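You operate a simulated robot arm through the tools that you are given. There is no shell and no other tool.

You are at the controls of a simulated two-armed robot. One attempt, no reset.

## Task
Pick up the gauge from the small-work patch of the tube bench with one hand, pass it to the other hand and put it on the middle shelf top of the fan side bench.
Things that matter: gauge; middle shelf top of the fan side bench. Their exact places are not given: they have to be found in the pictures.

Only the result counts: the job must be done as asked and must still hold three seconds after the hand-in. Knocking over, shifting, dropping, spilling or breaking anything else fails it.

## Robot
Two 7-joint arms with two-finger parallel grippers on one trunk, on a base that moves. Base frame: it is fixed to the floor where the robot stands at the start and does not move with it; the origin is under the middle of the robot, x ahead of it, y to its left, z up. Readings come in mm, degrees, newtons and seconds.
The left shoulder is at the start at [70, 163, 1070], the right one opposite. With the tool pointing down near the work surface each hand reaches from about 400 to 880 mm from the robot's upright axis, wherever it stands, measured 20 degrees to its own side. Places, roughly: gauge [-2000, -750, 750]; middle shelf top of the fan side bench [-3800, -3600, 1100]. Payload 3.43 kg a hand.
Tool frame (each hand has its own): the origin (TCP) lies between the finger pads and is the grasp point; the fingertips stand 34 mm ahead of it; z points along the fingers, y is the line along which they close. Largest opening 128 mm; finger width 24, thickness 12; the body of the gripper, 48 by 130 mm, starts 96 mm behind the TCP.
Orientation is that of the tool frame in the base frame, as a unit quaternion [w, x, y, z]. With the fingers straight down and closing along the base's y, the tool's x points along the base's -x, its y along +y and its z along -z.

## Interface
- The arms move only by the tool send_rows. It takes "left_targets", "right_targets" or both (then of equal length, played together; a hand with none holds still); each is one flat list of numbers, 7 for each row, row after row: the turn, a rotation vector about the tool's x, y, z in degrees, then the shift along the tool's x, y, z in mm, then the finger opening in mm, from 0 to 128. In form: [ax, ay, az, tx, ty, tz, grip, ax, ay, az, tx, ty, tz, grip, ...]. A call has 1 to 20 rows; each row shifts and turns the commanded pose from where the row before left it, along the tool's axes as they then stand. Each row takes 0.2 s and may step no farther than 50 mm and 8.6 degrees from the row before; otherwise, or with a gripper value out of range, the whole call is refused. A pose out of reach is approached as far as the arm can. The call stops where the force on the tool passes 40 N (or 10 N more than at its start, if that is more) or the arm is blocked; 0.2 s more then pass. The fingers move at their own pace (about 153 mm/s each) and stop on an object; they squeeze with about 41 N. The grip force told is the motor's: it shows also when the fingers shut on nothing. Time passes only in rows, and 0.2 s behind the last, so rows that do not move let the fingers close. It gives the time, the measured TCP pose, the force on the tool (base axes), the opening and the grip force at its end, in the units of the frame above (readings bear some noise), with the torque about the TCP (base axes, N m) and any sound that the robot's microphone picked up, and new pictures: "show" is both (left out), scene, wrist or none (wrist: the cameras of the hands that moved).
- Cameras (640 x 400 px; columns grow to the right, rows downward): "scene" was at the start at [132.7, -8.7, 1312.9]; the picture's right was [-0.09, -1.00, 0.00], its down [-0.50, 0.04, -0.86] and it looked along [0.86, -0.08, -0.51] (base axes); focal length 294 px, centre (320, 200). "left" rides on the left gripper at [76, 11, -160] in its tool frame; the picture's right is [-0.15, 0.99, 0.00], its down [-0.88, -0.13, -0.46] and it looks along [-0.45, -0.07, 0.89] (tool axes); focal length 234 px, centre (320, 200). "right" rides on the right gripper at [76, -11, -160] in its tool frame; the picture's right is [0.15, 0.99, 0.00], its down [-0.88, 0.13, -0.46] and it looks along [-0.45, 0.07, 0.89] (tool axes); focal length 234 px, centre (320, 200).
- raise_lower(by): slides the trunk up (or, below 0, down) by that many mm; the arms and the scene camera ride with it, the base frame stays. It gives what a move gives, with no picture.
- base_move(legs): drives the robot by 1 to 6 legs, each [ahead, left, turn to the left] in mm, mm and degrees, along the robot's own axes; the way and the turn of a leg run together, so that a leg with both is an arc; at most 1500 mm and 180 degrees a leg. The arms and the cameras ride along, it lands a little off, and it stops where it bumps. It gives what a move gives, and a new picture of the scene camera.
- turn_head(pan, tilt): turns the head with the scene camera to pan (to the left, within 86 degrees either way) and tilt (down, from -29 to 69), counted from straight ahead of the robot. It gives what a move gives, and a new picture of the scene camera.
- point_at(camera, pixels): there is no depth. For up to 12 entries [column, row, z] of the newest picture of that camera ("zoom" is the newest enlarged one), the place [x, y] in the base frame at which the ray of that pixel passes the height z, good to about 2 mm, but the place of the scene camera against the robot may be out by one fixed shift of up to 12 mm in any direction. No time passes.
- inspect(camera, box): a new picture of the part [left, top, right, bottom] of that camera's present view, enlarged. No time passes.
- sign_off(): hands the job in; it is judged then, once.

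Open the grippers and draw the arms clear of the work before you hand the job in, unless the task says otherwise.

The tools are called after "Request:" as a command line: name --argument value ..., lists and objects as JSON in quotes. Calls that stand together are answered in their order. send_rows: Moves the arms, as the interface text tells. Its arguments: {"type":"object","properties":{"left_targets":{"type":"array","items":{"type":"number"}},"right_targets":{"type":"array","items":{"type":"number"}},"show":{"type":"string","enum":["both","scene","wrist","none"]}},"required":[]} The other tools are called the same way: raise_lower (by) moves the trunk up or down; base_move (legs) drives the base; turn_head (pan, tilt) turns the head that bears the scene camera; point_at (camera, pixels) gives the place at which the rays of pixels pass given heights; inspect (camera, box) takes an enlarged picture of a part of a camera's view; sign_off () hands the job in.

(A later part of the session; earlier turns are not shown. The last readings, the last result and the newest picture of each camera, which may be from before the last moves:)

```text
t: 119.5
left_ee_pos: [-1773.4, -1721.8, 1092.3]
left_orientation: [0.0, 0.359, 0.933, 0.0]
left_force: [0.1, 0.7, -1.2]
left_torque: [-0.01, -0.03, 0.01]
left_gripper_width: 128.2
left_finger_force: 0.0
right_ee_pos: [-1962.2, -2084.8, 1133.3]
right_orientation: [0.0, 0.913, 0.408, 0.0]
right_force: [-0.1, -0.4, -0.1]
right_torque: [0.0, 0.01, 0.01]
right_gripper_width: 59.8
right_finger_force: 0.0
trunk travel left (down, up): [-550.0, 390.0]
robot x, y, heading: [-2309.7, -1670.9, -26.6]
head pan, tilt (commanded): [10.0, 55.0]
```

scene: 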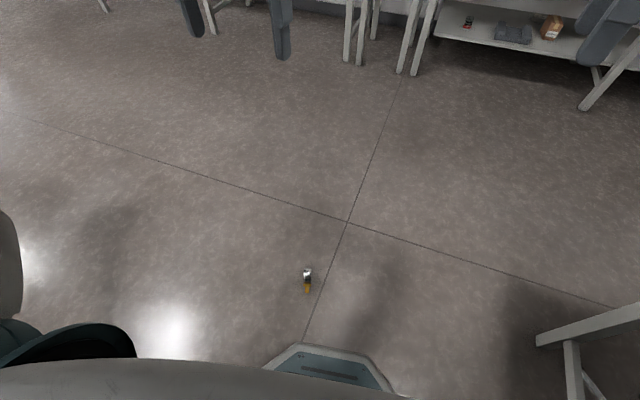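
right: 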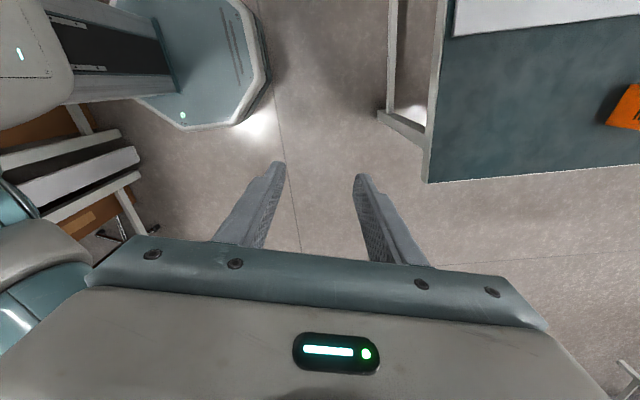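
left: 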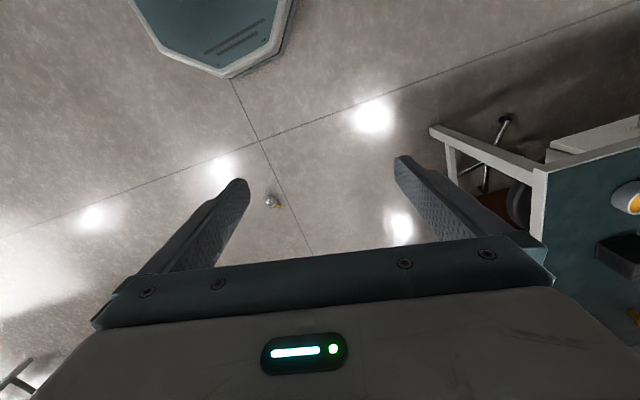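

The gauge is at scene (308,279), foot toward me. I lower the trunk fully to bring the left hand near the floor.

Request:
raise_lower --by -540

Request:
inspect --camera "left" --box '[0, 0, 640, 400]'

Request:
inspect --camera "scene" --box '[0, 0, 640, 400]'

```text
refused: -540 is not a number from -400 to 400
```

```text
1.00 times, centred on (320, 200) of left (not enlarged: the box is as wide or as high as the picture)
```

zoom: 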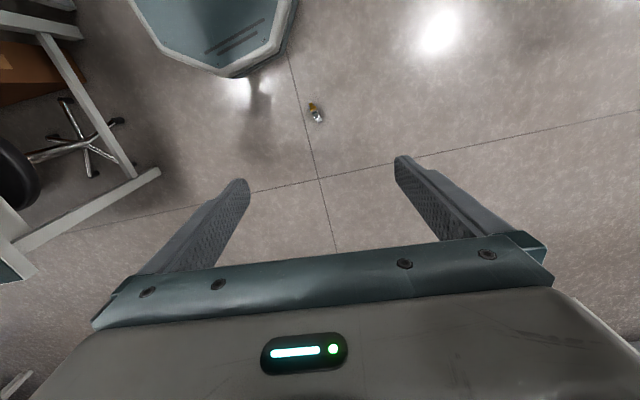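

```text
1.00 times, centred on (320, 200) of scene (not enlarged: the box is as wide or as high as the picture)
```

zoom: 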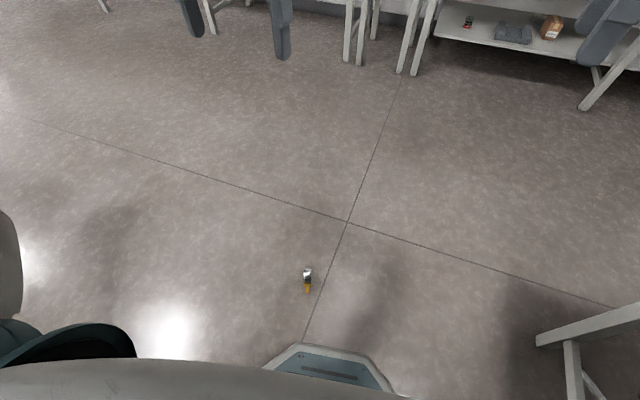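

The trunk step is limited to 400 mm. I lower it in two steps and check the gauge's place from the left camera.

Request:
raise_lower --by -400

Request:
inspect --camera "left" --box '[240, 50, 400, 150]'

Request:
point_at --camera "zoom" --pixels '[[320, 200, 36], [320, 200, 0]]'

```text
t: 123.3
left_ee_pos: [-1773.0, -1721.6, 692.6]
left_orientation: [0.0, 0.359, 0.933, 0.001]
left_force: [0.2, -0.4, 0.3]
left_torque: [-0.02, -0.01, 0.02]
left_gripper_width: 128.2
left_finger_force: 0.0
right_ee_pos: [-1962.0, -2085.5, 732.8]
right_orientation: [-0.001, 0.913, 0.409, 0.0]
right_force: [0.0, -0.2, 0.5]
right_torque: [0.03, 0.03, 0.02]
right_gripper_width: 60.0
right_finger_force: 0.0
trunk travel left (down, up): [-150.0, 790.0]
robot x, y, heading: [-2305.5, -1671.8, -26.6]
head pan, tilt (commanded): [10.0, 55.0]
```

```text
4.00 times, centred on (320, 100) of left
```

zoom: 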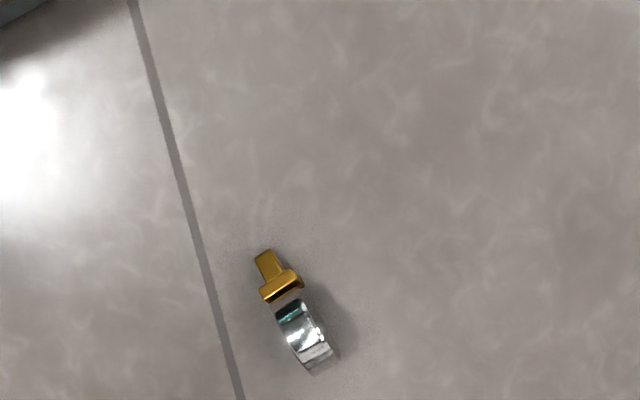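

```text
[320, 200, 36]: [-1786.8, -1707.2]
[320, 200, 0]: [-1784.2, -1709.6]
```

Now the gauge shows in the left view from above: dial about zoom (303,333), foot tip (266,257). I compute the axis.

Request:
point_at --camera "zoom" --pixels '[[303, 333, 36], [303, 333, 60], [266, 258, 25], [282, 290, 36], [280, 312, 36], [312, 372, 36], [300, 300, 36], [334, 357, 36]]'

```text
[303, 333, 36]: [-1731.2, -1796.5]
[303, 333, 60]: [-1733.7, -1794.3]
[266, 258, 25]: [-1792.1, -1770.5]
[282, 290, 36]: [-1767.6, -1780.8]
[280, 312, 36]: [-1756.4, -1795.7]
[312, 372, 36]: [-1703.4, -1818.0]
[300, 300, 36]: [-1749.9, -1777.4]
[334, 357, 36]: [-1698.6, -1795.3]
```

The dial plane runs along azimuth ≈-21°, so the foot points to 158.5°. I lower the trunk the remaining 140 mm, then turn the left hand -20.6° and bring it above the gauge at z≈235.

Request:
raise_lower --by -140

Request:
send_rows --left_targets '[0, 0, -6.9, 0, 0, 0, 128, 0, 0, -6.9, 0, 0, 0, 128, 0, 0, -6.8, 0, 0, 0, 128, 0, 0, 0, -33.2, -27, 0, 128, 0, 0, 0, -33.2, -27, 0, 128, 0, 0, 0, 0, 0, 45, 128, 0, 0, 0, 0, 0, 45, 128, 0, 0, 0, 0, 0, 45, 128, 0, 0, 0, 0, 0, 45, 128, 0, 0, 0, 0, 0, 45, 128, 0, 0, 0, 0, 0, 45, 128, 0, 0, 0, 0, 0, 45, 128]' --show "both"

Request:
inspect --camera "left" --box '[240, 70, 400, 170]'

```text
t: 125.0
left_ee_pos: [-1773.1, -1720.9, 553.9]
left_orientation: [0.0, 0.358, 0.934, 0.0]
left_force: [-0.3, -0.1, 0.3]
left_torque: [0.01, -0.01, -0.02]
left_gripper_width: 127.9
left_finger_force: 0.0
right_ee_pos: [-1961.3, -2084.6, 593.5]
right_orientation: [0.0, 0.912, 0.409, 0.0]
right_force: [0.0, 0.2, 0.6]
right_torque: [0.0, 0.05, -0.03]
right_gripper_width: 59.9
right_finger_force: 0.0
trunk travel left (down, up): [-10.0, 930.0]
robot x, y, heading: [-2305.1, -1670.6, -26.6]
head pan, tilt (commanded): [10.0, 55.0]
```

```text
t: 127.6
left_ee_pos: [-1726.1, -1796.9, 238.9]
left_orientation: [0.0, 0.185, 0.983, -0.001]
left_force: [-0.1, 0.3, 0.6]
left_torque: [0.0, 0.0, 0.0]
left_gripper_width: 127.9
left_finger_force: 0.0
right_ee_pos: [-1961.6, -2084.4, 593.2]
right_orientation: [0.0, 0.913, 0.408, 0.0]
right_force: [0.2, -0.9, 0.3]
right_torque: [0.03, -0.05, -0.01]
right_gripper_width: 59.8
right_finger_force: 0.2
trunk travel left (down, up): [-10.0, 930.0]
robot x, y, heading: [-2308.2, -1670.1, -26.5]
head pan, tilt (commanded): [10.0, 55.0]
```

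scene: 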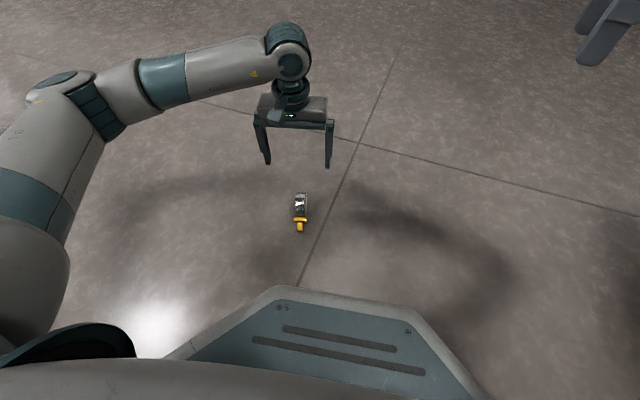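
left: 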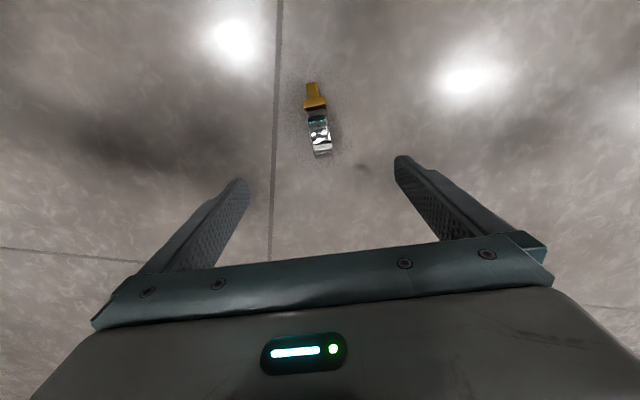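

```text
4.00 times, centred on (320, 120) of left
```

zoom: 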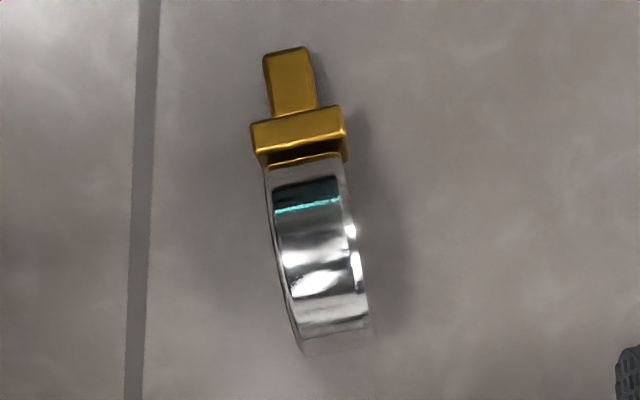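

I compute the dial edges' places and the axis again from this closer view.

Request:
point_at --camera "zoom" --pixels '[[268, 180, 45], [300, 350, 36], [343, 165, 45], [370, 332, 36], [283, 265, 68], [353, 255, 68], [290, 50, 20], [252, 135, 20], [345, 118, 20]]'

```text
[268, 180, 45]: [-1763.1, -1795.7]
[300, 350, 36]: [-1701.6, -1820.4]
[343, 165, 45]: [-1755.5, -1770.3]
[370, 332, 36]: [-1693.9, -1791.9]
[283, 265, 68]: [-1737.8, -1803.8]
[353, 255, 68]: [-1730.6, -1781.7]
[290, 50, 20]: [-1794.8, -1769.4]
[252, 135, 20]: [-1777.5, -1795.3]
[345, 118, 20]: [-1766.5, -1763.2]
```

The hand is well aligned (tool x 158.7° vs foot 159.4°, dial centre 5 mm toward the foot, lateral offset ~0). I descend 193 mm to z≈46 with the fingers open and then close.

Request:
send_rows --left_targets '[0, 0, 0, 0, 0, 45, 128, 0, 0, 0, 0, 0, 45, 128, 0, 0, 0, 0, 0, 45, 128, 0, 0, 0, 0, 0, 35, 128, 0, 0, 0, 0, 0, 22, 128]' --show "both"

```text
t: 128.8
left_ee_pos: [-1728.4, -1796.2, 46.7]
left_orientation: [0.001, 0.186, 0.983, -0.001]
left_force: [-0.1, 0.2, -0.2]
left_torque: [0.01, -0.01, -0.03]
left_gripper_width: 127.9
left_finger_force: 0.0
right_ee_pos: [-1962.3, -2085.0, 593.9]
right_orientation: [0.0, 0.913, 0.409, 0.0]
right_force: [0.7, 0.1, -0.5]
right_torque: [0.03, -0.02, -0.01]
right_gripper_width: 60.0
right_finger_force: 0.2
trunk travel left (down, up): [-10.0, 930.0]
robot x, y, heading: [-2308.7, -1670.1, -26.8]
head pan, tilt (commanded): [10.0, 55.0]
```

scene: 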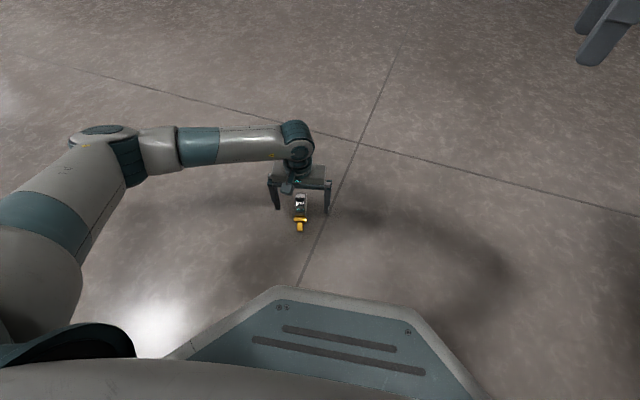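
left: 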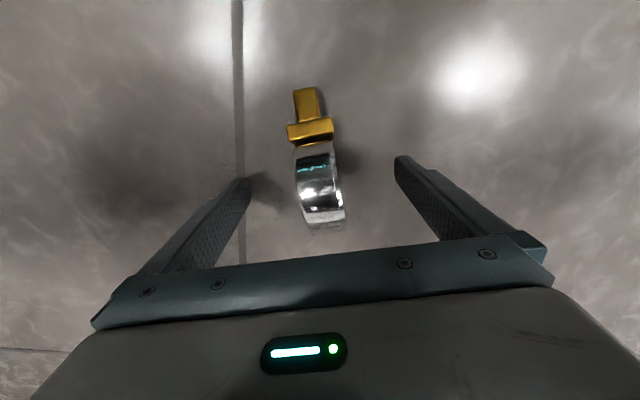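

The dial is centred between the fingers. I close the left hand.

Request:
send_rows --left_targets '[0, 0, 0, 0, 0, 0, 60, 0, 0, 0, 0, 0, 0, 0, 0, 0, 0, 0, 0, 0, 0, 0, 0, 0, 0, 0, 0, 0]' --show "both"

Request:
inspect --camera "left" --box '[220, 70, 420, 250]'

```text
t: 129.8
left_ee_pos: [-1729.0, -1795.7, 47.1]
left_orientation: [0.0, 0.186, 0.983, 0.0]
left_force: [0.7, -1.0, 0.0]
left_torque: [0.02, -0.07, -0.02]
left_gripper_width: 27.6
left_finger_force: 41.4
right_ee_pos: [-1961.8, -2083.6, 593.2]
right_orientation: [0.0, 0.913, 0.408, 0.0]
right_force: [0.1, -0.3, -0.2]
right_torque: [0.02, -0.02, 0.0]
right_gripper_width: 60.0
right_finger_force: 0.0
trunk travel left (down, up): [-10.0, 930.0]
robot x, y, heading: [-2310.2, -1672.7, -26.6]
head pan, tilt (commanded): [10.0, 55.0]
```

scene: 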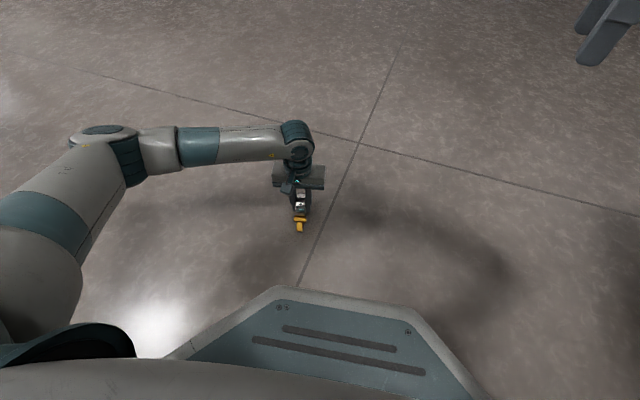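
left: 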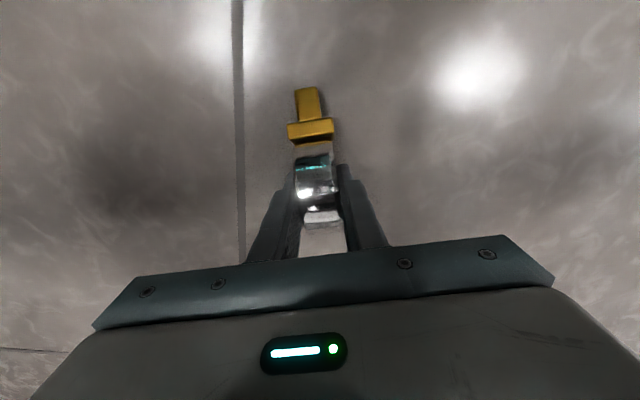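

```text
2.22 times, centred on (320, 160) of left
```

zoom: 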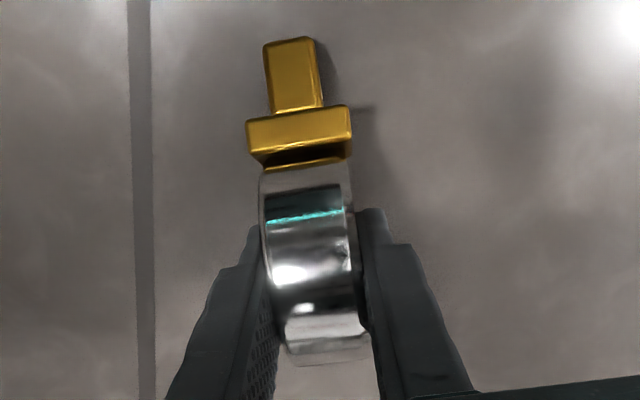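

Gripped front-to-back (27.6 mm, 41 N). I lift it gently by about 200 mm.

Request:
send_rows --left_targets '[0, 0, 0, 0, 0, -10, 0, 0, 0, 0, 0, 0, -20, 0, 0, 0, 0, 0, 0, -35, 0, 0, 0, 0, 0, 0, -45, 0, 0, 0, 0, 0, 0, -45, 0, 0, 0, 0, 0, 0, -45, 0, 0, 0, 0, 0, 0, -30, 0]' --show "both"

Request:
inspect --camera "left" --box '[220, 70, 420, 250]'

```text
t: 131.4
left_ee_pos: [-1733.1, -1796.4, 276.6]
left_orientation: [-0.001, 0.185, 0.983, 0.0]
left_force: [-0.7, -0.1, -2.4]
left_torque: [-0.01, -0.01, -0.01]
left_gripper_width: 27.3
left_finger_force: 40.9
right_ee_pos: [-1962.5, -2085.6, 593.2]
right_orientation: [0.001, 0.913, 0.408, 0.0]
right_force: [0.5, -0.2, 0.1]
right_torque: [0.0, 0.02, 0.0]
right_gripper_width: 59.9
right_finger_force: 0.1
trunk travel left (down, up): [-10.0, 930.0]
robot x, y, heading: [-2305.4, -1670.9, -26.8]
head pan, tilt (commanded): [10.0, 55.0]
```

scene: 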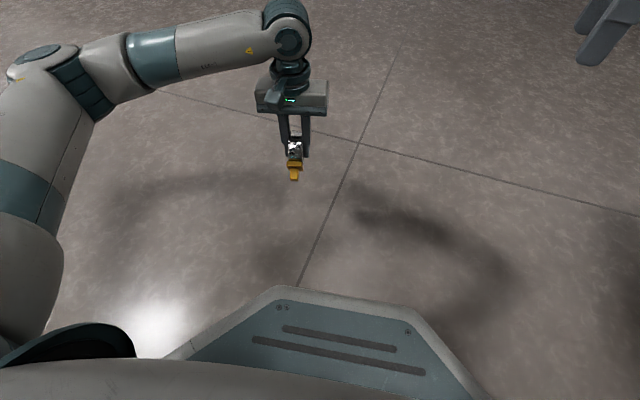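
left: 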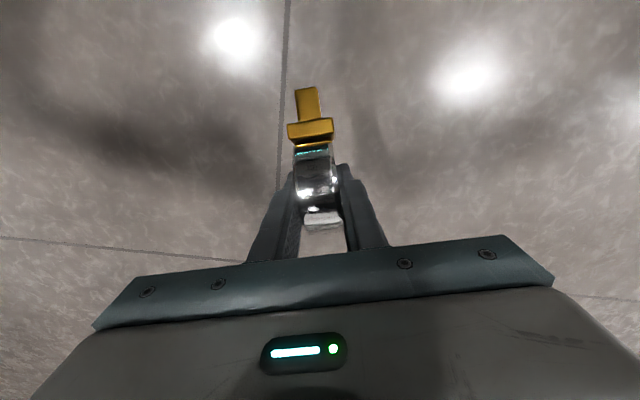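

```text
2.22 times, centred on (320, 160) of left
```

zoom: 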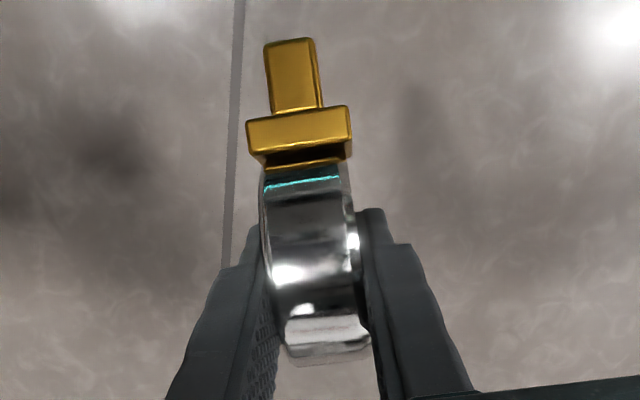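

The gauge is held firmly. I raise the hand further and draw it toward the body, then raise the trunk back up.

Request:
send_rows --left_targets '[0, 0, 0, 13, 0, -40, 0, 0, 0, 0, 13, 0, -40, 0, 0, 0, 0, 13, 0, -40, 0, 0, 0, 0, 13, 0, -40, 0, 0, 0, 0, 13, 0, -40, 0, 0, 0, 0, 13, 0, -40, 0]' --show "none"

Request:
raise_lower --by 300

Request:
raise_lower --by 300

```text
t: 132.8
left_ee_pos: [-1803.7, -1764.9, 515.1]
left_orientation: [-0.001, 0.186, 0.983, 0.001]
left_force: [0.7, 0.2, -1.8]
left_torque: [-0.02, 0.02, 0.0]
left_gripper_width: 27.7
left_finger_force: 40.8
right_ee_pos: [-1961.8, -2083.1, 593.0]
right_orientation: [0.001, 0.912, 0.409, 0.0]
right_force: [0.9, -0.1, 0.1]
right_torque: [0.03, 0.03, 0.0]
right_gripper_width: 60.1
right_finger_force: 0.0
trunk travel left (down, up): [-10.0, 930.0]
robot x, y, heading: [-2305.7, -1673.4, -26.4]
head pan, tilt (commanded): [10.0, 55.0]
```

```text
t: 135.8
left_ee_pos: [-1802.0, -1766.1, 815.0]
left_orientation: [0.0, 0.185, 0.983, 0.001]
left_force: [-0.2, -0.5, -2.5]
left_torque: [-0.01, -0.03, 0.02]
left_gripper_width: 27.8
left_finger_force: 41.1
right_ee_pos: [-1962.1, -2084.7, 892.2]
right_orientation: [0.0, 0.913, 0.409, -0.001]
right_force: [-0.4, -0.2, -0.4]
right_torque: [0.0, 0.0, 0.02]
right_gripper_width: 60.2
right_finger_force: 0.0
trunk travel left (down, up): [-310.0, 630.0]
robot x, y, heading: [-2305.1, -1669.7, -26.7]
head pan, tilt (commanded): [10.0, 55.0]
```

```text
t: 138.8
left_ee_pos: [-1802.1, -1766.2, 1116.0]
left_orientation: [0.0, 0.186, 0.983, -0.001]
left_force: [-0.1, -0.2, -2.2]
left_torque: [-0.03, -0.03, 0.01]
left_gripper_width: 27.5
left_finger_force: 41.1
right_ee_pos: [-1962.5, -2084.8, 1192.5]
right_orientation: [0.0, 0.913, 0.409, 0.0]
right_force: [0.3, 0.5, 0.0]
right_torque: [-0.01, 0.01, 0.06]
right_gripper_width: 59.9
right_finger_force: 0.1
trunk travel left (down, up): [-610.0, 330.0]
robot x, y, heading: [-2302.9, -1666.9, -26.5]
head pan, tilt (commanded): [10.0, 55.0]
```

The trunk is up (left TCP z 1116) and the grip holds at 27.5 mm. I drive out of the aisle in short legs so that the gauge is not jolted, checking the grip.

Request:
base_move --legs '[[240, -43, 0], [240, -43, 0]]'

```text
t: 142.0
left_ee_pos: [-1406.7, -2054.0, 1116.6]
left_orientation: [0.0, 0.183, 0.983, 0.0]
left_force: [0.4, -0.5, -1.7]
left_torque: [-0.01, 0.02, 0.01]
left_gripper_width: 27.7
left_finger_force: 41.4
right_ee_pos: [-1563.9, -2373.6, 1193.1]
right_orientation: [0.0, 0.911, 0.411, 0.0]
right_force: [-0.2, 0.2, -0.4]
right_torque: [0.02, 0.01, 0.0]
right_gripper_width: 60.3
right_finger_force: 0.0
trunk travel left (down, up): [-610.0, 330.0]
robot x, y, heading: [-1909.1, -1963.2, -26.1]
head pan, tilt (commanded): [10.0, 55.0]
```

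scene: 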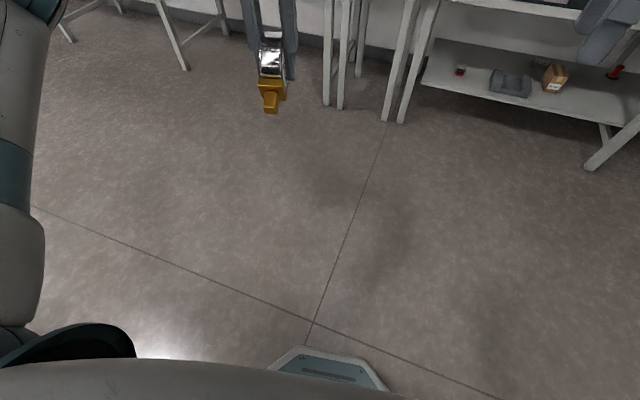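

Grip still 27.7 mm. I continue in the same way out of the aisle.

Request:
base_move --legs '[[233, -44, 0], [233, -44, 0], [233, -44, 0], [233, -44, 0]]'

```text
t: 147.9
left_ee_pos: [-639.8, -2628.0, 1116.6]
left_orientation: [0.0, 0.184, 0.983, 0.001]
left_force: [-0.6, 1.3, -2.1]
left_torque: [-0.01, -0.01, 0.01]
left_gripper_width: 27.6
left_finger_force: 40.4
right_ee_pos: [-799.2, -2947.1, 1194.2]
right_orientation: [0.0, 0.912, 0.409, 0.001]
right_force: [0.5, 0.8, 0.1]
right_torque: [-0.01, 0.0, 0.01]
right_gripper_width: 60.1
right_finger_force: 0.1
trunk travel left (down, up): [-610.0, 330.0]
robot x, y, heading: [-1143.6, -2532.3, -26.4]
head pan, tilt (commanded): [10.0, 55.0]
```

scene: 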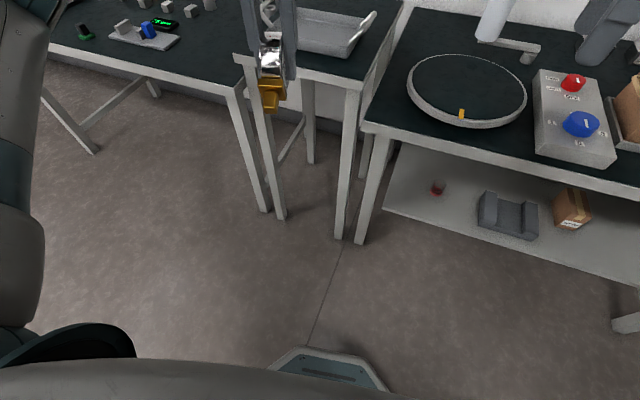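

Still held. Now I turn left in small steps, first 30° in two legs to check the grip.

Request:
base_move --legs '[[0, 0, 12], [0, 0, 18]]'

```text
t: 150.1
left_ee_pos: [-662.2, -2358.6, 1116.2]
left_orientation: [0.0, -0.082, 0.997, 0.001]
left_force: [-0.6, -0.3, -2.6]
left_torque: [-0.02, 0.0, 0.01]
left_gripper_width: 27.8
left_finger_force: 41.0
right_ee_pos: [-636.9, -2713.2, 1191.6]
right_orientation: [0.0, 0.772, 0.636, 0.0]
right_force: [-0.3, -0.1, -0.3]
right_torque: [0.0, -0.02, -0.01]
right_gripper_width: 60.0
right_finger_force: 0.0
trunk travel left (down, up): [-610.0, 330.0]
robot x, y, heading: [-1145.9, -2535.0, 4.5]
head pan, tilt (commanded): [10.0, 55.0]
```

scene: 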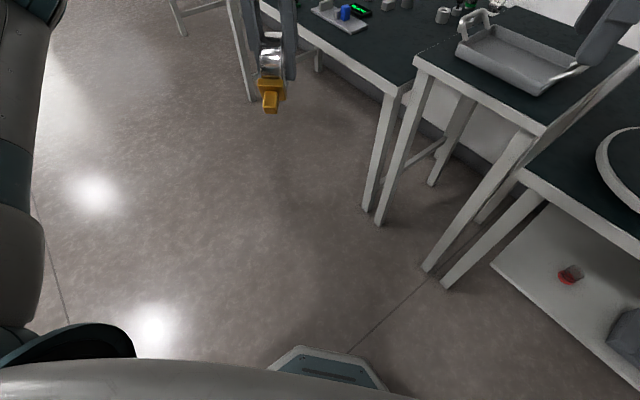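

The grip holds during turning. I continue the turn toward heading 143° in small legs.

Request:
base_move --legs '[[0, 0, 22], [0, 0, 22], [0, 0, 22], [0, 0, 22], [0, 0, 22], [0, 0, 22]]'

Request:
turn_head --pan 55 --tilt 15

```text
t: 157.4
left_ee_pos: [-1593.4, -2285.6, 1115.4]
left_orientation: [-0.001, 0.941, -0.338, 0.0]
left_force: [0.1, 0.1, -2.1]
left_torque: [0.01, 0.03, -0.04]
left_gripper_width: 27.6
left_finger_force: 40.3
right_ee_pos: [-1343.8, -2033.2, 1193.8]
right_orientation: [0.0, -0.26, 0.966, 0.0]
right_force: [0.1, -0.6, -0.9]
right_torque: [0.02, 0.0, -0.01]
right_gripper_width: 60.1
right_finger_force: 0.1
trunk travel left (down, up): [-610.0, 330.0]
robot x, y, heading: [-1142.6, -2537.7, 135.4]
head pan, tilt (commanded): [10.0, 55.0]
```

scene: 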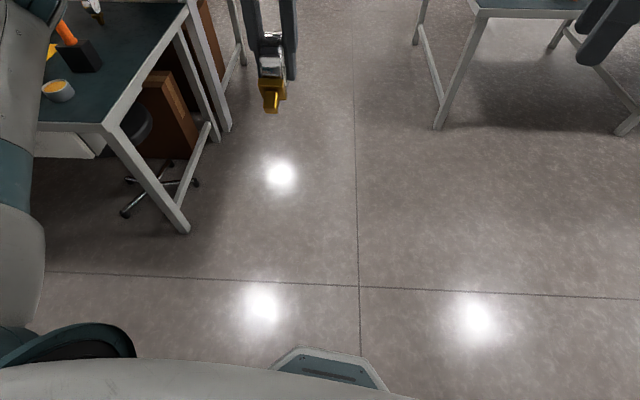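

```text
t: 158.5
left_ee_pos: [-1593.8, -2287.2, 1115.4]
left_orientation: [0.0, 0.941, -0.338, 0.0]
left_force: [-0.2, 0.4, -1.8]
left_torque: [-0.01, 0.0, 0.0]
left_gripper_width: 27.9
left_finger_force: 40.5
right_ee_pos: [-1343.1, -2032.8, 1193.3]
right_orientation: [-0.001, -0.26, 0.965, 0.0]
right_force: [0.2, -0.1, 0.0]
right_torque: [0.01, 0.0, -0.01]
right_gripper_width: 60.0
right_finger_force: 0.0
trunk travel left (down, up): [-610.0, 330.0]
robot x, y, heading: [-1141.0, -2535.0, 135.4]
head pan, tilt (commanded): [55.0, 15.0]
```

scene: 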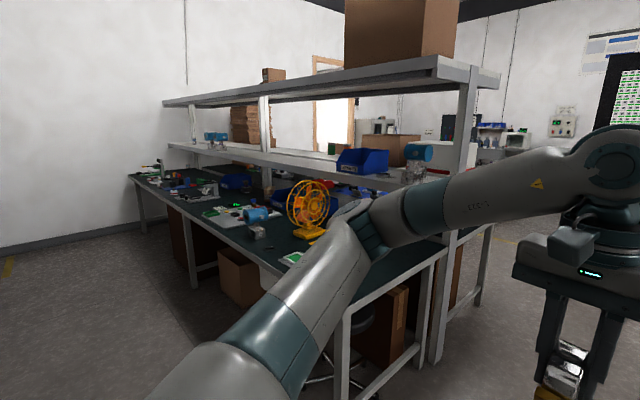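

The way along the fan bench front (left) is clear and the gauge is still held. I finish the turn to 143° and slide left along the bench in short legs.

Request:
base_move --legs '[[0, 0, 7.7], [0, 290, 0], [0, 290, 0], [0, 290, 0]]'

Request:
turn_head --pan 20 --tilt 15

```text
t: 164.3
left_ee_pos: [-2149.9, -3048.1, 1116.9]
left_orientation: [0.0, 0.961, -0.277, 0.0]
left_force: [0.0, -0.3, -2.4]
left_torque: [-0.01, 0.05, 0.01]
left_gripper_width: 27.4
left_finger_force: 40.7
right_ee_pos: [-1934.7, -2764.5, 1193.4]
right_orientation: [0.0, -0.32, 0.947, 0.001]
right_force: [-0.1, -0.8, 0.7]
right_torque: [0.01, -0.01, 0.04]
right_gripper_width: 60.2
right_finger_force: 0.0
trunk travel left (down, up): [-610.0, 330.0]
robot x, y, heading: [-1675.3, -3237.2, 142.4]
head pan, tilt (commanded): [55.0, 15.0]
```

scene: 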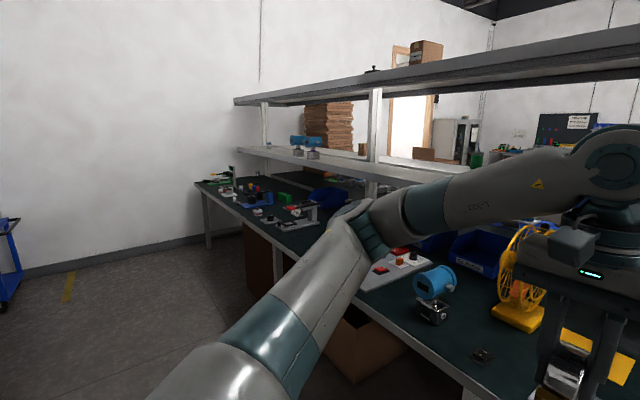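

```text
t: 165.4
left_ee_pos: [-2150.8, -3047.8, 1115.0]
left_orientation: [0.0, 0.961, -0.277, 0.0]
left_force: [0.2, -0.6, -2.2]
left_torque: [0.0, -0.01, 0.01]
left_gripper_width: 27.8
left_finger_force: 41.3
right_ee_pos: [-1934.0, -2764.4, 1193.5]
right_orientation: [0.0, -0.32, 0.947, 0.001]
right_force: [0.3, 0.6, -0.3]
right_torque: [0.01, -0.02, -0.04]
right_gripper_width: 60.1
right_finger_force: 0.0
trunk travel left (down, up): [-610.0, 330.0]
robot x, y, heading: [-1674.6, -3236.0, 142.8]
head pan, tilt (commanded): [20.0, 15.0]
```

scene: 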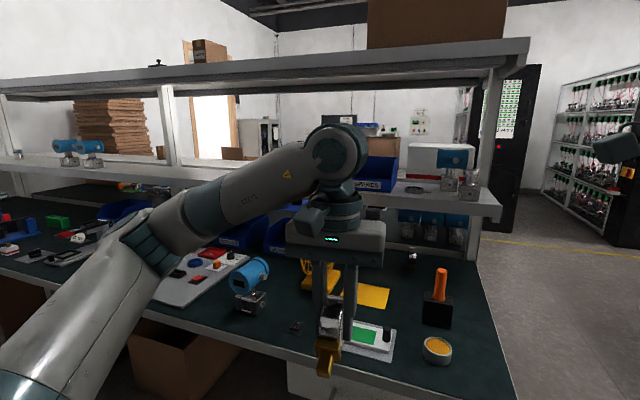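

The fan bench is ahead; the middle shelf has the bin at (380,175) and meters at (80,150), free between. I slide another 855 mm left.

Request:
base_move --legs '[[0, 285, 0], [0, 285, 0], [0, 285, 0]]'

Request:
turn_head --pan 0 --tilt 18

```text
t: 170.5
left_ee_pos: [-2661.6, -3729.0, 1115.1]
left_orientation: [0.001, 0.961, -0.275, 0.0]
left_force: [-0.1, -0.1, -2.2]
left_torque: [0.02, 0.02, 0.0]
left_gripper_width: 27.6
left_finger_force: 40.9
right_ee_pos: [-2446.1, -3444.3, 1194.4]
right_orientation: [0.0, -0.321, 0.947, 0.0]
right_force: [-0.3, 0.6, 0.0]
right_torque: [0.01, 0.02, 0.01]
right_gripper_width: 60.0
right_finger_force: 0.1
trunk travel left (down, up): [-610.0, 330.0]
robot x, y, heading: [-2184.5, -3912.8, 143.0]
head pan, tilt (commanded): [20.0, 15.0]
```

scene: 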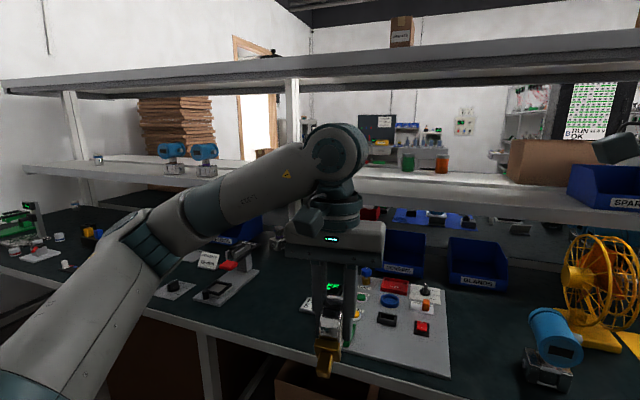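

```text
t: 171.3
left_ee_pos: [-2662.4, -3728.0, 1115.7]
left_orientation: [0.0, 0.961, -0.276, 0.001]
left_force: [0.4, 0.0, -2.4]
left_torque: [-0.01, 0.01, 0.0]
left_gripper_width: 27.5
left_finger_force: 40.9
right_ee_pos: [-2446.9, -3443.5, 1193.4]
right_orientation: [0.001, -0.322, 0.947, 0.0]
right_force: [-0.4, -1.1, -0.5]
right_torque: [-0.02, 0.02, 0.01]
right_gripper_width: 59.8
right_finger_force: 0.1
trunk travel left (down, up): [-610.0, 330.0]
robot x, y, heading: [-2186.8, -3918.1, 143.0]
head pan, tilt (commanded): [0.0, 18.0]
```

scene: 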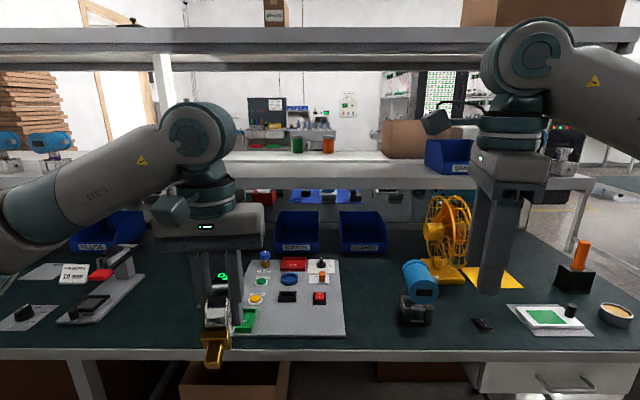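

I face the shelf now: jars at (298,145) and (328,145), carton at (415,140), bin at (450,155). I zoom in on the shelf.

Request:
inspect --camera "scene" --box '[220, 60, 480, 222]'

Request:
point_at --camera "scene" --pixels '[[300, 177, 1100], [300, 160, 1100], [400, 178, 1100], [400, 188, 1080], [430, 172, 1100], [300, 350, 740], [300, 347, 740], [455, 280, 740], [320, 335, 740], [300, 71, 1450]]'

```text
2.46 times, centred on (350, 141) of scene
```

zoom: 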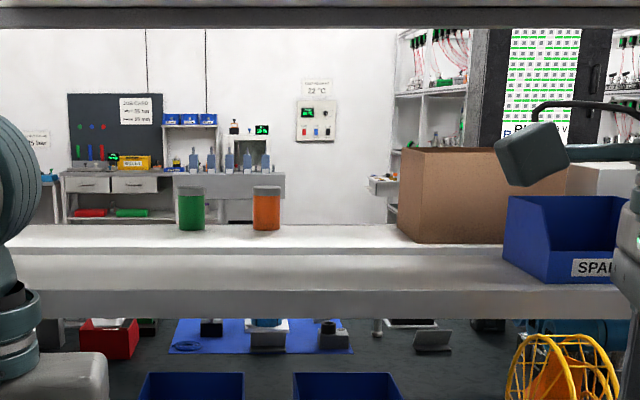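

```text
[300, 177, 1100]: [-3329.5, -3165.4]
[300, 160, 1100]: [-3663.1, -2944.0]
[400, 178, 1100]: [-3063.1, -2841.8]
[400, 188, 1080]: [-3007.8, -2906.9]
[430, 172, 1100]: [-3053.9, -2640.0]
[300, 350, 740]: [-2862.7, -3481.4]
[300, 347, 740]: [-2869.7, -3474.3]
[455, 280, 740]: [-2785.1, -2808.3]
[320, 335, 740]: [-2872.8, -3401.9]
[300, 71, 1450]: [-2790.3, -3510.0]
```

Two strips show: the near one (zoom rows 255-290) is the fan-side middle shelf and it is free here; triangulation puts its top near z≈1140 and its front edge near v≈570. I extend the left hand 200 mm forward and pitch it up by 70° so that the gauge's foot points down.

Request:
send_rows --left_targets '[0, 0, 0, -40, 0, -10, 0, 0, 0, 0, -40, 0, -10, 0, 0, 0, 0, -40, 0, -10, 0, 0, 0, 0, -40, 0, -10, 0, 0, 0, 0, -40, 0, -10, 0, 0, -7, 0, 0, 0, 0, 0, 0, -7, 0, 0, 0, 0, 0, 0, -7, 0, 0, 0, 0, 0, 0, -7, 0, 0, 0, 0, 0, 0, -7, 0, 0, 0, 0, 0, 0, -7, 0, 0, 0, 0, 0, 0, -7, 0, 0, 0, 0, 0, 0, -7, 0, 0, 0, 0, 0, 0, -7, 0, 0, 0, 0, 0, 0, -7, 0, 0, 0, 0, 0]' --show "both"

```text
t: 174.5
left_ee_pos: [-2833.0, -3621.5, 1166.1]
left_orientation: [-0.159, 0.787, -0.226, -0.552]
left_force: [-0.6, 1.4, -2.5]
left_torque: [0.0, -0.02, -0.02]
left_gripper_width: 27.5
left_finger_force: 41.1
right_ee_pos: [-2446.7, -3443.2, 1194.2]
right_orientation: [0.0, -0.321, 0.947, 0.0]
right_force: [0.3, 0.0, 0.4]
right_torque: [-0.02, 0.0, 0.02]
right_gripper_width: 59.9
right_finger_force: 0.0
trunk travel left (down, up): [-610.0, 330.0]
robot x, y, heading: [-2185.0, -3914.9, 143.1]
head pan, tilt (commanded): [0.0, 18.0]
```

scene: 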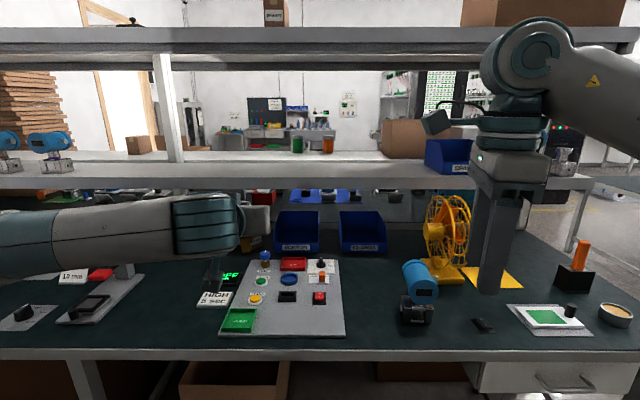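
left: 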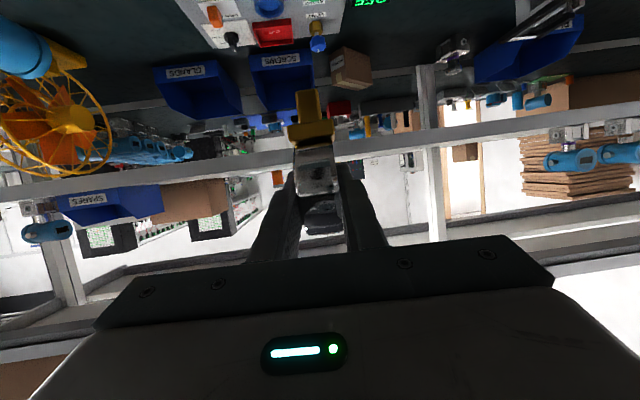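

The left camera now sees the shelf edge nearly level (upside down). I zoom there to measure the shelf-top height and check the gauge's tilt.

Request:
inspect --camera "left" --box '[160, 100, 320, 200]'

Request:
inspect --camera "left" --box '[320, 80, 480, 180]'

Request:
inspect --camera "scene" --box '[180, 170, 340, 270]'

```text
4.00 times, centred on (240, 150) of left
```

zoom: 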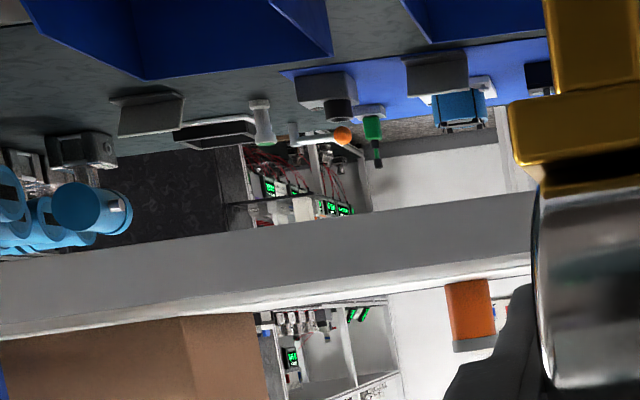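

```text
4.00 times, centred on (400, 130) of left
```

zoom: 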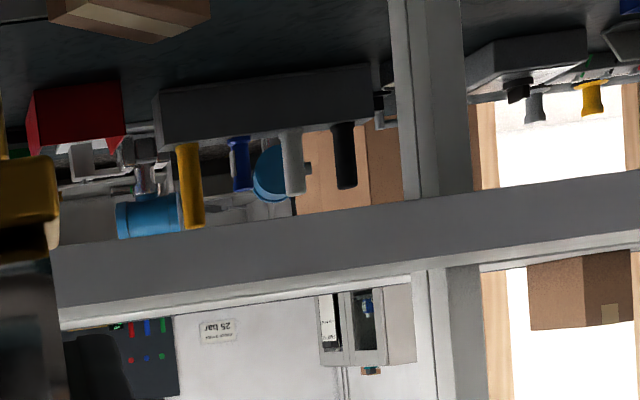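

```text
4.00 times, centred on (260, 220) of scene
```

zoom: 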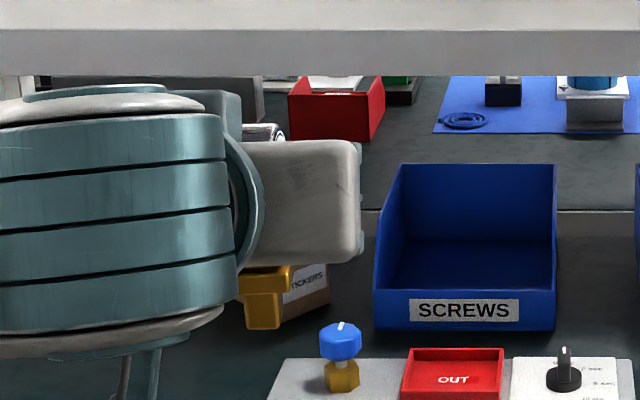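

I let point_at give the rays for the shelf's front top edge at two heights each, from the scene and left cameras, to triangulate.

Request:
point_at --camera "scene" --pixels '[[340, 177.9, 1100], [340, 177.9, 1150], [340, 163.5, 1100], [340, 163.5, 1150], [340, 188.5, 1100], [340, 188.5, 1050], [340, 348, 780], [340, 348, 740]]'

Request:
point_at --camera "left" --pixels '[[235, 171.3, 1140], [235, 171.3, 1120], [395, 149.5, 1140], [395, 149.5, 1120], [235, 177, 1140], [235, 177, 1120], [235, 157, 1120], [235, 157, 1100]]'

Request:
inspect --camera "scene" --box '[300, 150, 380, 200]'

Request:
inspect --camera "left" --box '[200, 145, 264, 185]'

```text
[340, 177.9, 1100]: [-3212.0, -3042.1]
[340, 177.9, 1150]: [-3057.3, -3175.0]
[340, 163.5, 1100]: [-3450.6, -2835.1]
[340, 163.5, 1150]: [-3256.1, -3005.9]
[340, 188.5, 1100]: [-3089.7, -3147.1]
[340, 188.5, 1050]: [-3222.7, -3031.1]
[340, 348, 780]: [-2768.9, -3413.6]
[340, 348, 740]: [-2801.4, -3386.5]
```

```text
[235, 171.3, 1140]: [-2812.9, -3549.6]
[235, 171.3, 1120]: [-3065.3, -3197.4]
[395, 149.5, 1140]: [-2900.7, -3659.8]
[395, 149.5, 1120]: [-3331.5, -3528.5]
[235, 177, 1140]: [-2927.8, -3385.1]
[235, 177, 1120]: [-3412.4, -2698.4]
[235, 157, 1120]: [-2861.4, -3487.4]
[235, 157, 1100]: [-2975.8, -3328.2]
```

```text
8.00 times, centred on (340, 175) of scene
```

zoom: 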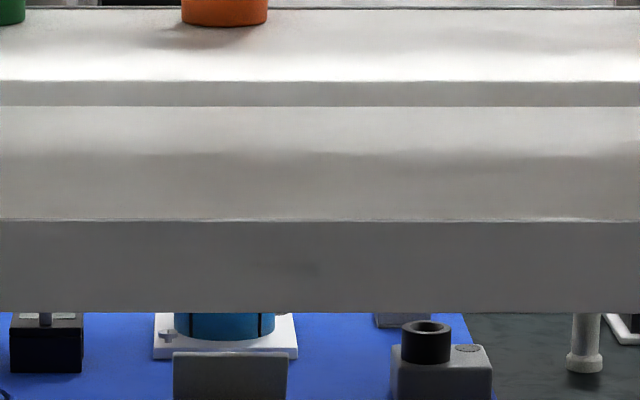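

```text
10.00 times, centred on (232, 165) of left
```

zoom: 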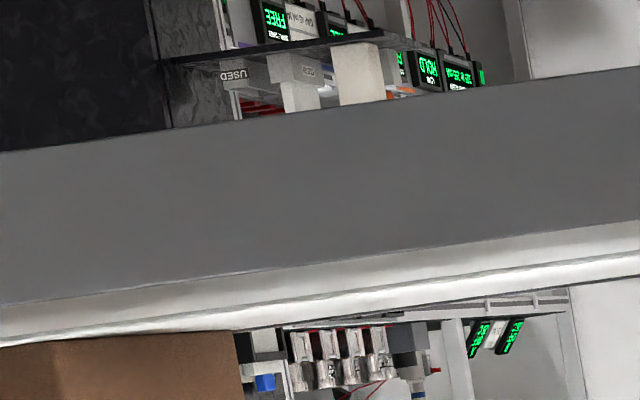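

The wrist rays put the shelf top at z≈1110 with front edge around v≈700. To check that the gauge stands truly upright I bring the right hand around to look at it from the side; it stays about 190 mm away.

Request:
send_rows --right_targets '[0, 0, -6.67, 0, 0, 0, 60, 0, 0, -6.67, 0, 0, 0, 60, 0, 0, -6.67, 0, 0, 0, 60, 0, 8.5, 0, 0, 0, 0, 60, 0, 8.5, 0, 0, 0, 0, 60, 0, 8.5, 0, 0, 0, 0, 60, 0, 8.5, 0, 0, 0, 0, 60, 0, 8.5, 0, 0, 0, 0, 60, 0, 8.5, 0, 0, 0, 0, 60, 0, 8.5, 0, 0, 0, 0, 60, 0, 8.5, 0, 0, 0, 0, 60, 0, 8.5, 0, 0, 0, 0, 60, 0, 8.5, 0, 0, 0, 0, 60]' --show "both"

```text
t: 177.3
left_ee_pos: [-2831.1, -3620.5, 1165.7]
left_orientation: [-0.159, 0.787, -0.227, -0.551]
left_force: [0.3, 0.2, -2.1]
left_torque: [-0.03, -0.05, 0.02]
left_gripper_width: 27.5
left_finger_force: 41.2
right_ee_pos: [-2445.7, -3444.0, 1193.2]
right_orientation: [-0.593, -0.355, 0.645, -0.326]
right_force: [0.2, 0.3, 0.2]
right_torque: [0.0, -0.01, 0.02]
right_gripper_width: 60.1
right_finger_force: 0.0
trunk travel left (down, up): [-610.0, 330.0]
robot x, y, heading: [-2185.7, -3915.7, 143.1]
head pan, tilt (commanded): [0.0, 18.0]
```

scene: 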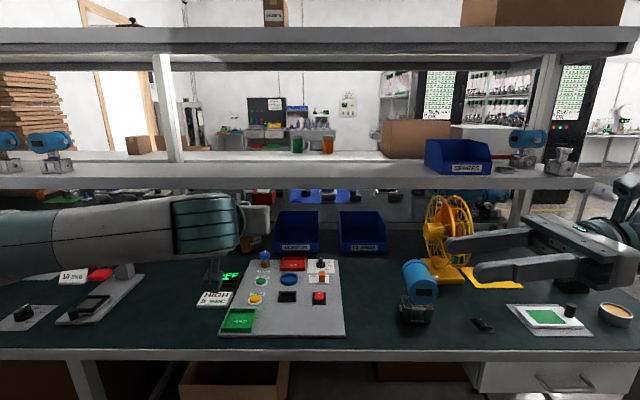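
right: 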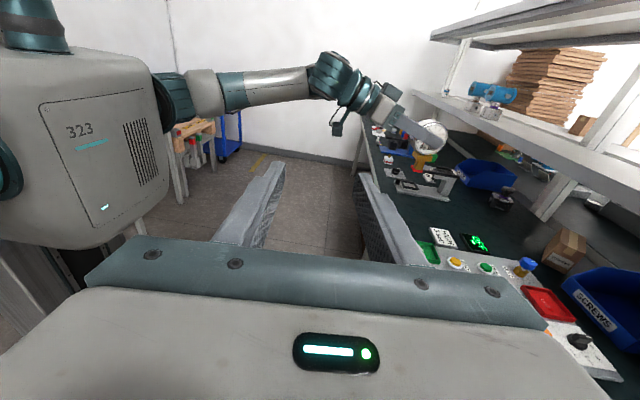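

The right camera now sees the left hand and the gauge at (430,140) face-on. I zoom there to judge its tilt.

Request:
inspect --camera "right" --box '[370, 100, 490, 175]'

```text
5.33 times, centred on (430, 138) of right
```

zoom: 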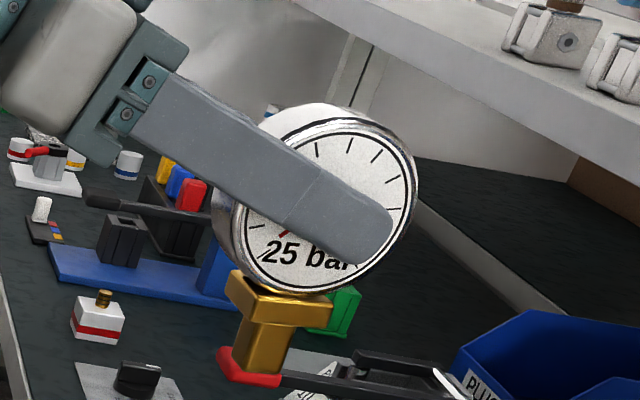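

The side view looks nearly vertical; I enlarge more to measure the stem's tilt accurately.

Request:
inspect --camera "right" --box '[402, 115, 458, 175]'

```text
6.67 times, centred on (430, 145) of right
```

zoom: 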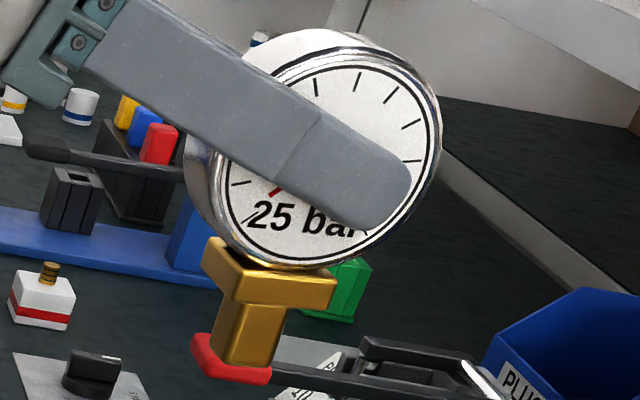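

The stem seems within a few degrees of vertical; for a better measure I bring the right camera closer to the gauge (about 350 mm).

Request:
send_rows --right_targets '[0, 0, 0, 2.4, 38.5, 27.9, 60, 0, 0, 0, 2.4, 38.5, 27.9, 60, 0, 0, 0, 2.4, 38.5, 27.9, 60, 0, 0, 0, 2.4, 38.5, 27.9, 60, 0, 0, 0, 2.4, 38.5, 27.9, 60]' --show "both"

Request:
inspect --camera "right" --box '[280, 110, 400, 200]'

```text
t: 178.5
left_ee_pos: [-2833.1, -3621.5, 1164.6]
left_orientation: [-0.158, 0.788, -0.225, -0.551]
left_force: [-1.1, -0.2, -2.3]
left_torque: [0.01, 0.04, -0.03]
left_gripper_width: 27.7
left_finger_force: 41.5
right_ee_pos: [-2687.4, -3458.3, 1193.2]
right_orientation: [-0.591, -0.355, 0.647, -0.325]
right_force: [-0.6, 0.8, -0.1]
right_torque: [-0.02, -0.03, -0.02]
right_gripper_width: 60.3
right_finger_force: 0.0
trunk travel left (down, up): [-610.0, 330.0]
robot x, y, heading: [-2189.6, -3913.9, 143.1]
head pan, tilt (commanded): [0.0, 18.0]
```

scene: 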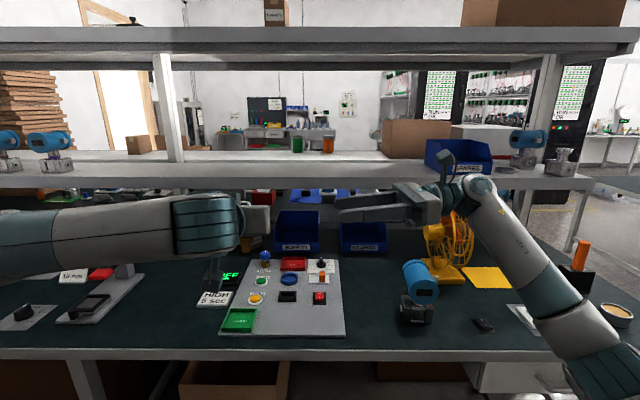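
right: 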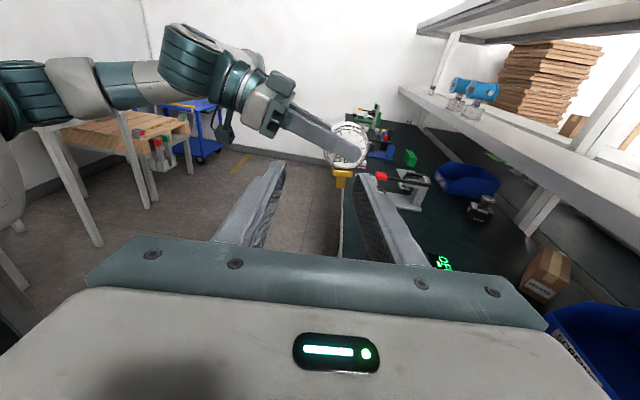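

```text
4.44 times, centred on (340, 155) of right
```

zoom: 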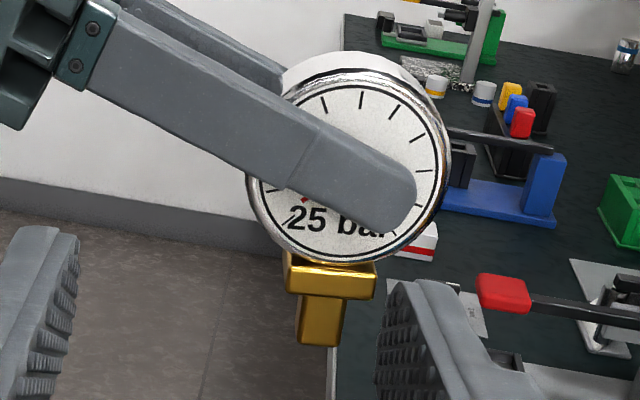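

The enlarged side view: stem leans about 8.5° in the picture where true vertical is about 12.4°, so the foot is tilted about 4° forward. I get the stem-end rays for its height, before correcting the pitch by +3.8°.

Request:
point_at --camera "right" --pixels '[[339.8, 187.7, 1100], [339.8, 187.7, 1085], [339.8, 187.7, 1070], [346.6, 147.8, 1170], [346.6, 147.8, 1155]]'

```text
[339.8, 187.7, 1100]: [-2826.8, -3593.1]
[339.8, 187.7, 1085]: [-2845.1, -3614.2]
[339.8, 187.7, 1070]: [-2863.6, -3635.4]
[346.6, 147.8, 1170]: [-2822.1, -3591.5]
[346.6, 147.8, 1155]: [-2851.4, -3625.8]
```

The stem end is about 75.5 mm below the TCP, so the foot will touch at TCP z≈1185. I measure the tall things on the bench (fan, meter, handle) to keep clear when driving closer.

Request:
point_at --camera "scene" --pixels '[[442, 284, 780], [462, 262, 780], [415, 325, 780], [576, 292, 780], [297, 252, 780], [362, 252, 780], [448, 195, 1000], [448, 195, 1050], [448, 195, 1100], [420, 262, 900], [580, 240, 900], [340, 348, 780]]'

```text
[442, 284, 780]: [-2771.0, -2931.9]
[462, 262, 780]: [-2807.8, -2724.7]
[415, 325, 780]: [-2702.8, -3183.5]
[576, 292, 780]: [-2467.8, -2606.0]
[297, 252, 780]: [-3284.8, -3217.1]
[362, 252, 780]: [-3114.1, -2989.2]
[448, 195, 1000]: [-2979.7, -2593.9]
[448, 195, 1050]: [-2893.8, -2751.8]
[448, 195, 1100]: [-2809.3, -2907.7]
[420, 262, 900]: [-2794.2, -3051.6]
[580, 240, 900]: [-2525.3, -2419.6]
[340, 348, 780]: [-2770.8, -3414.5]
```

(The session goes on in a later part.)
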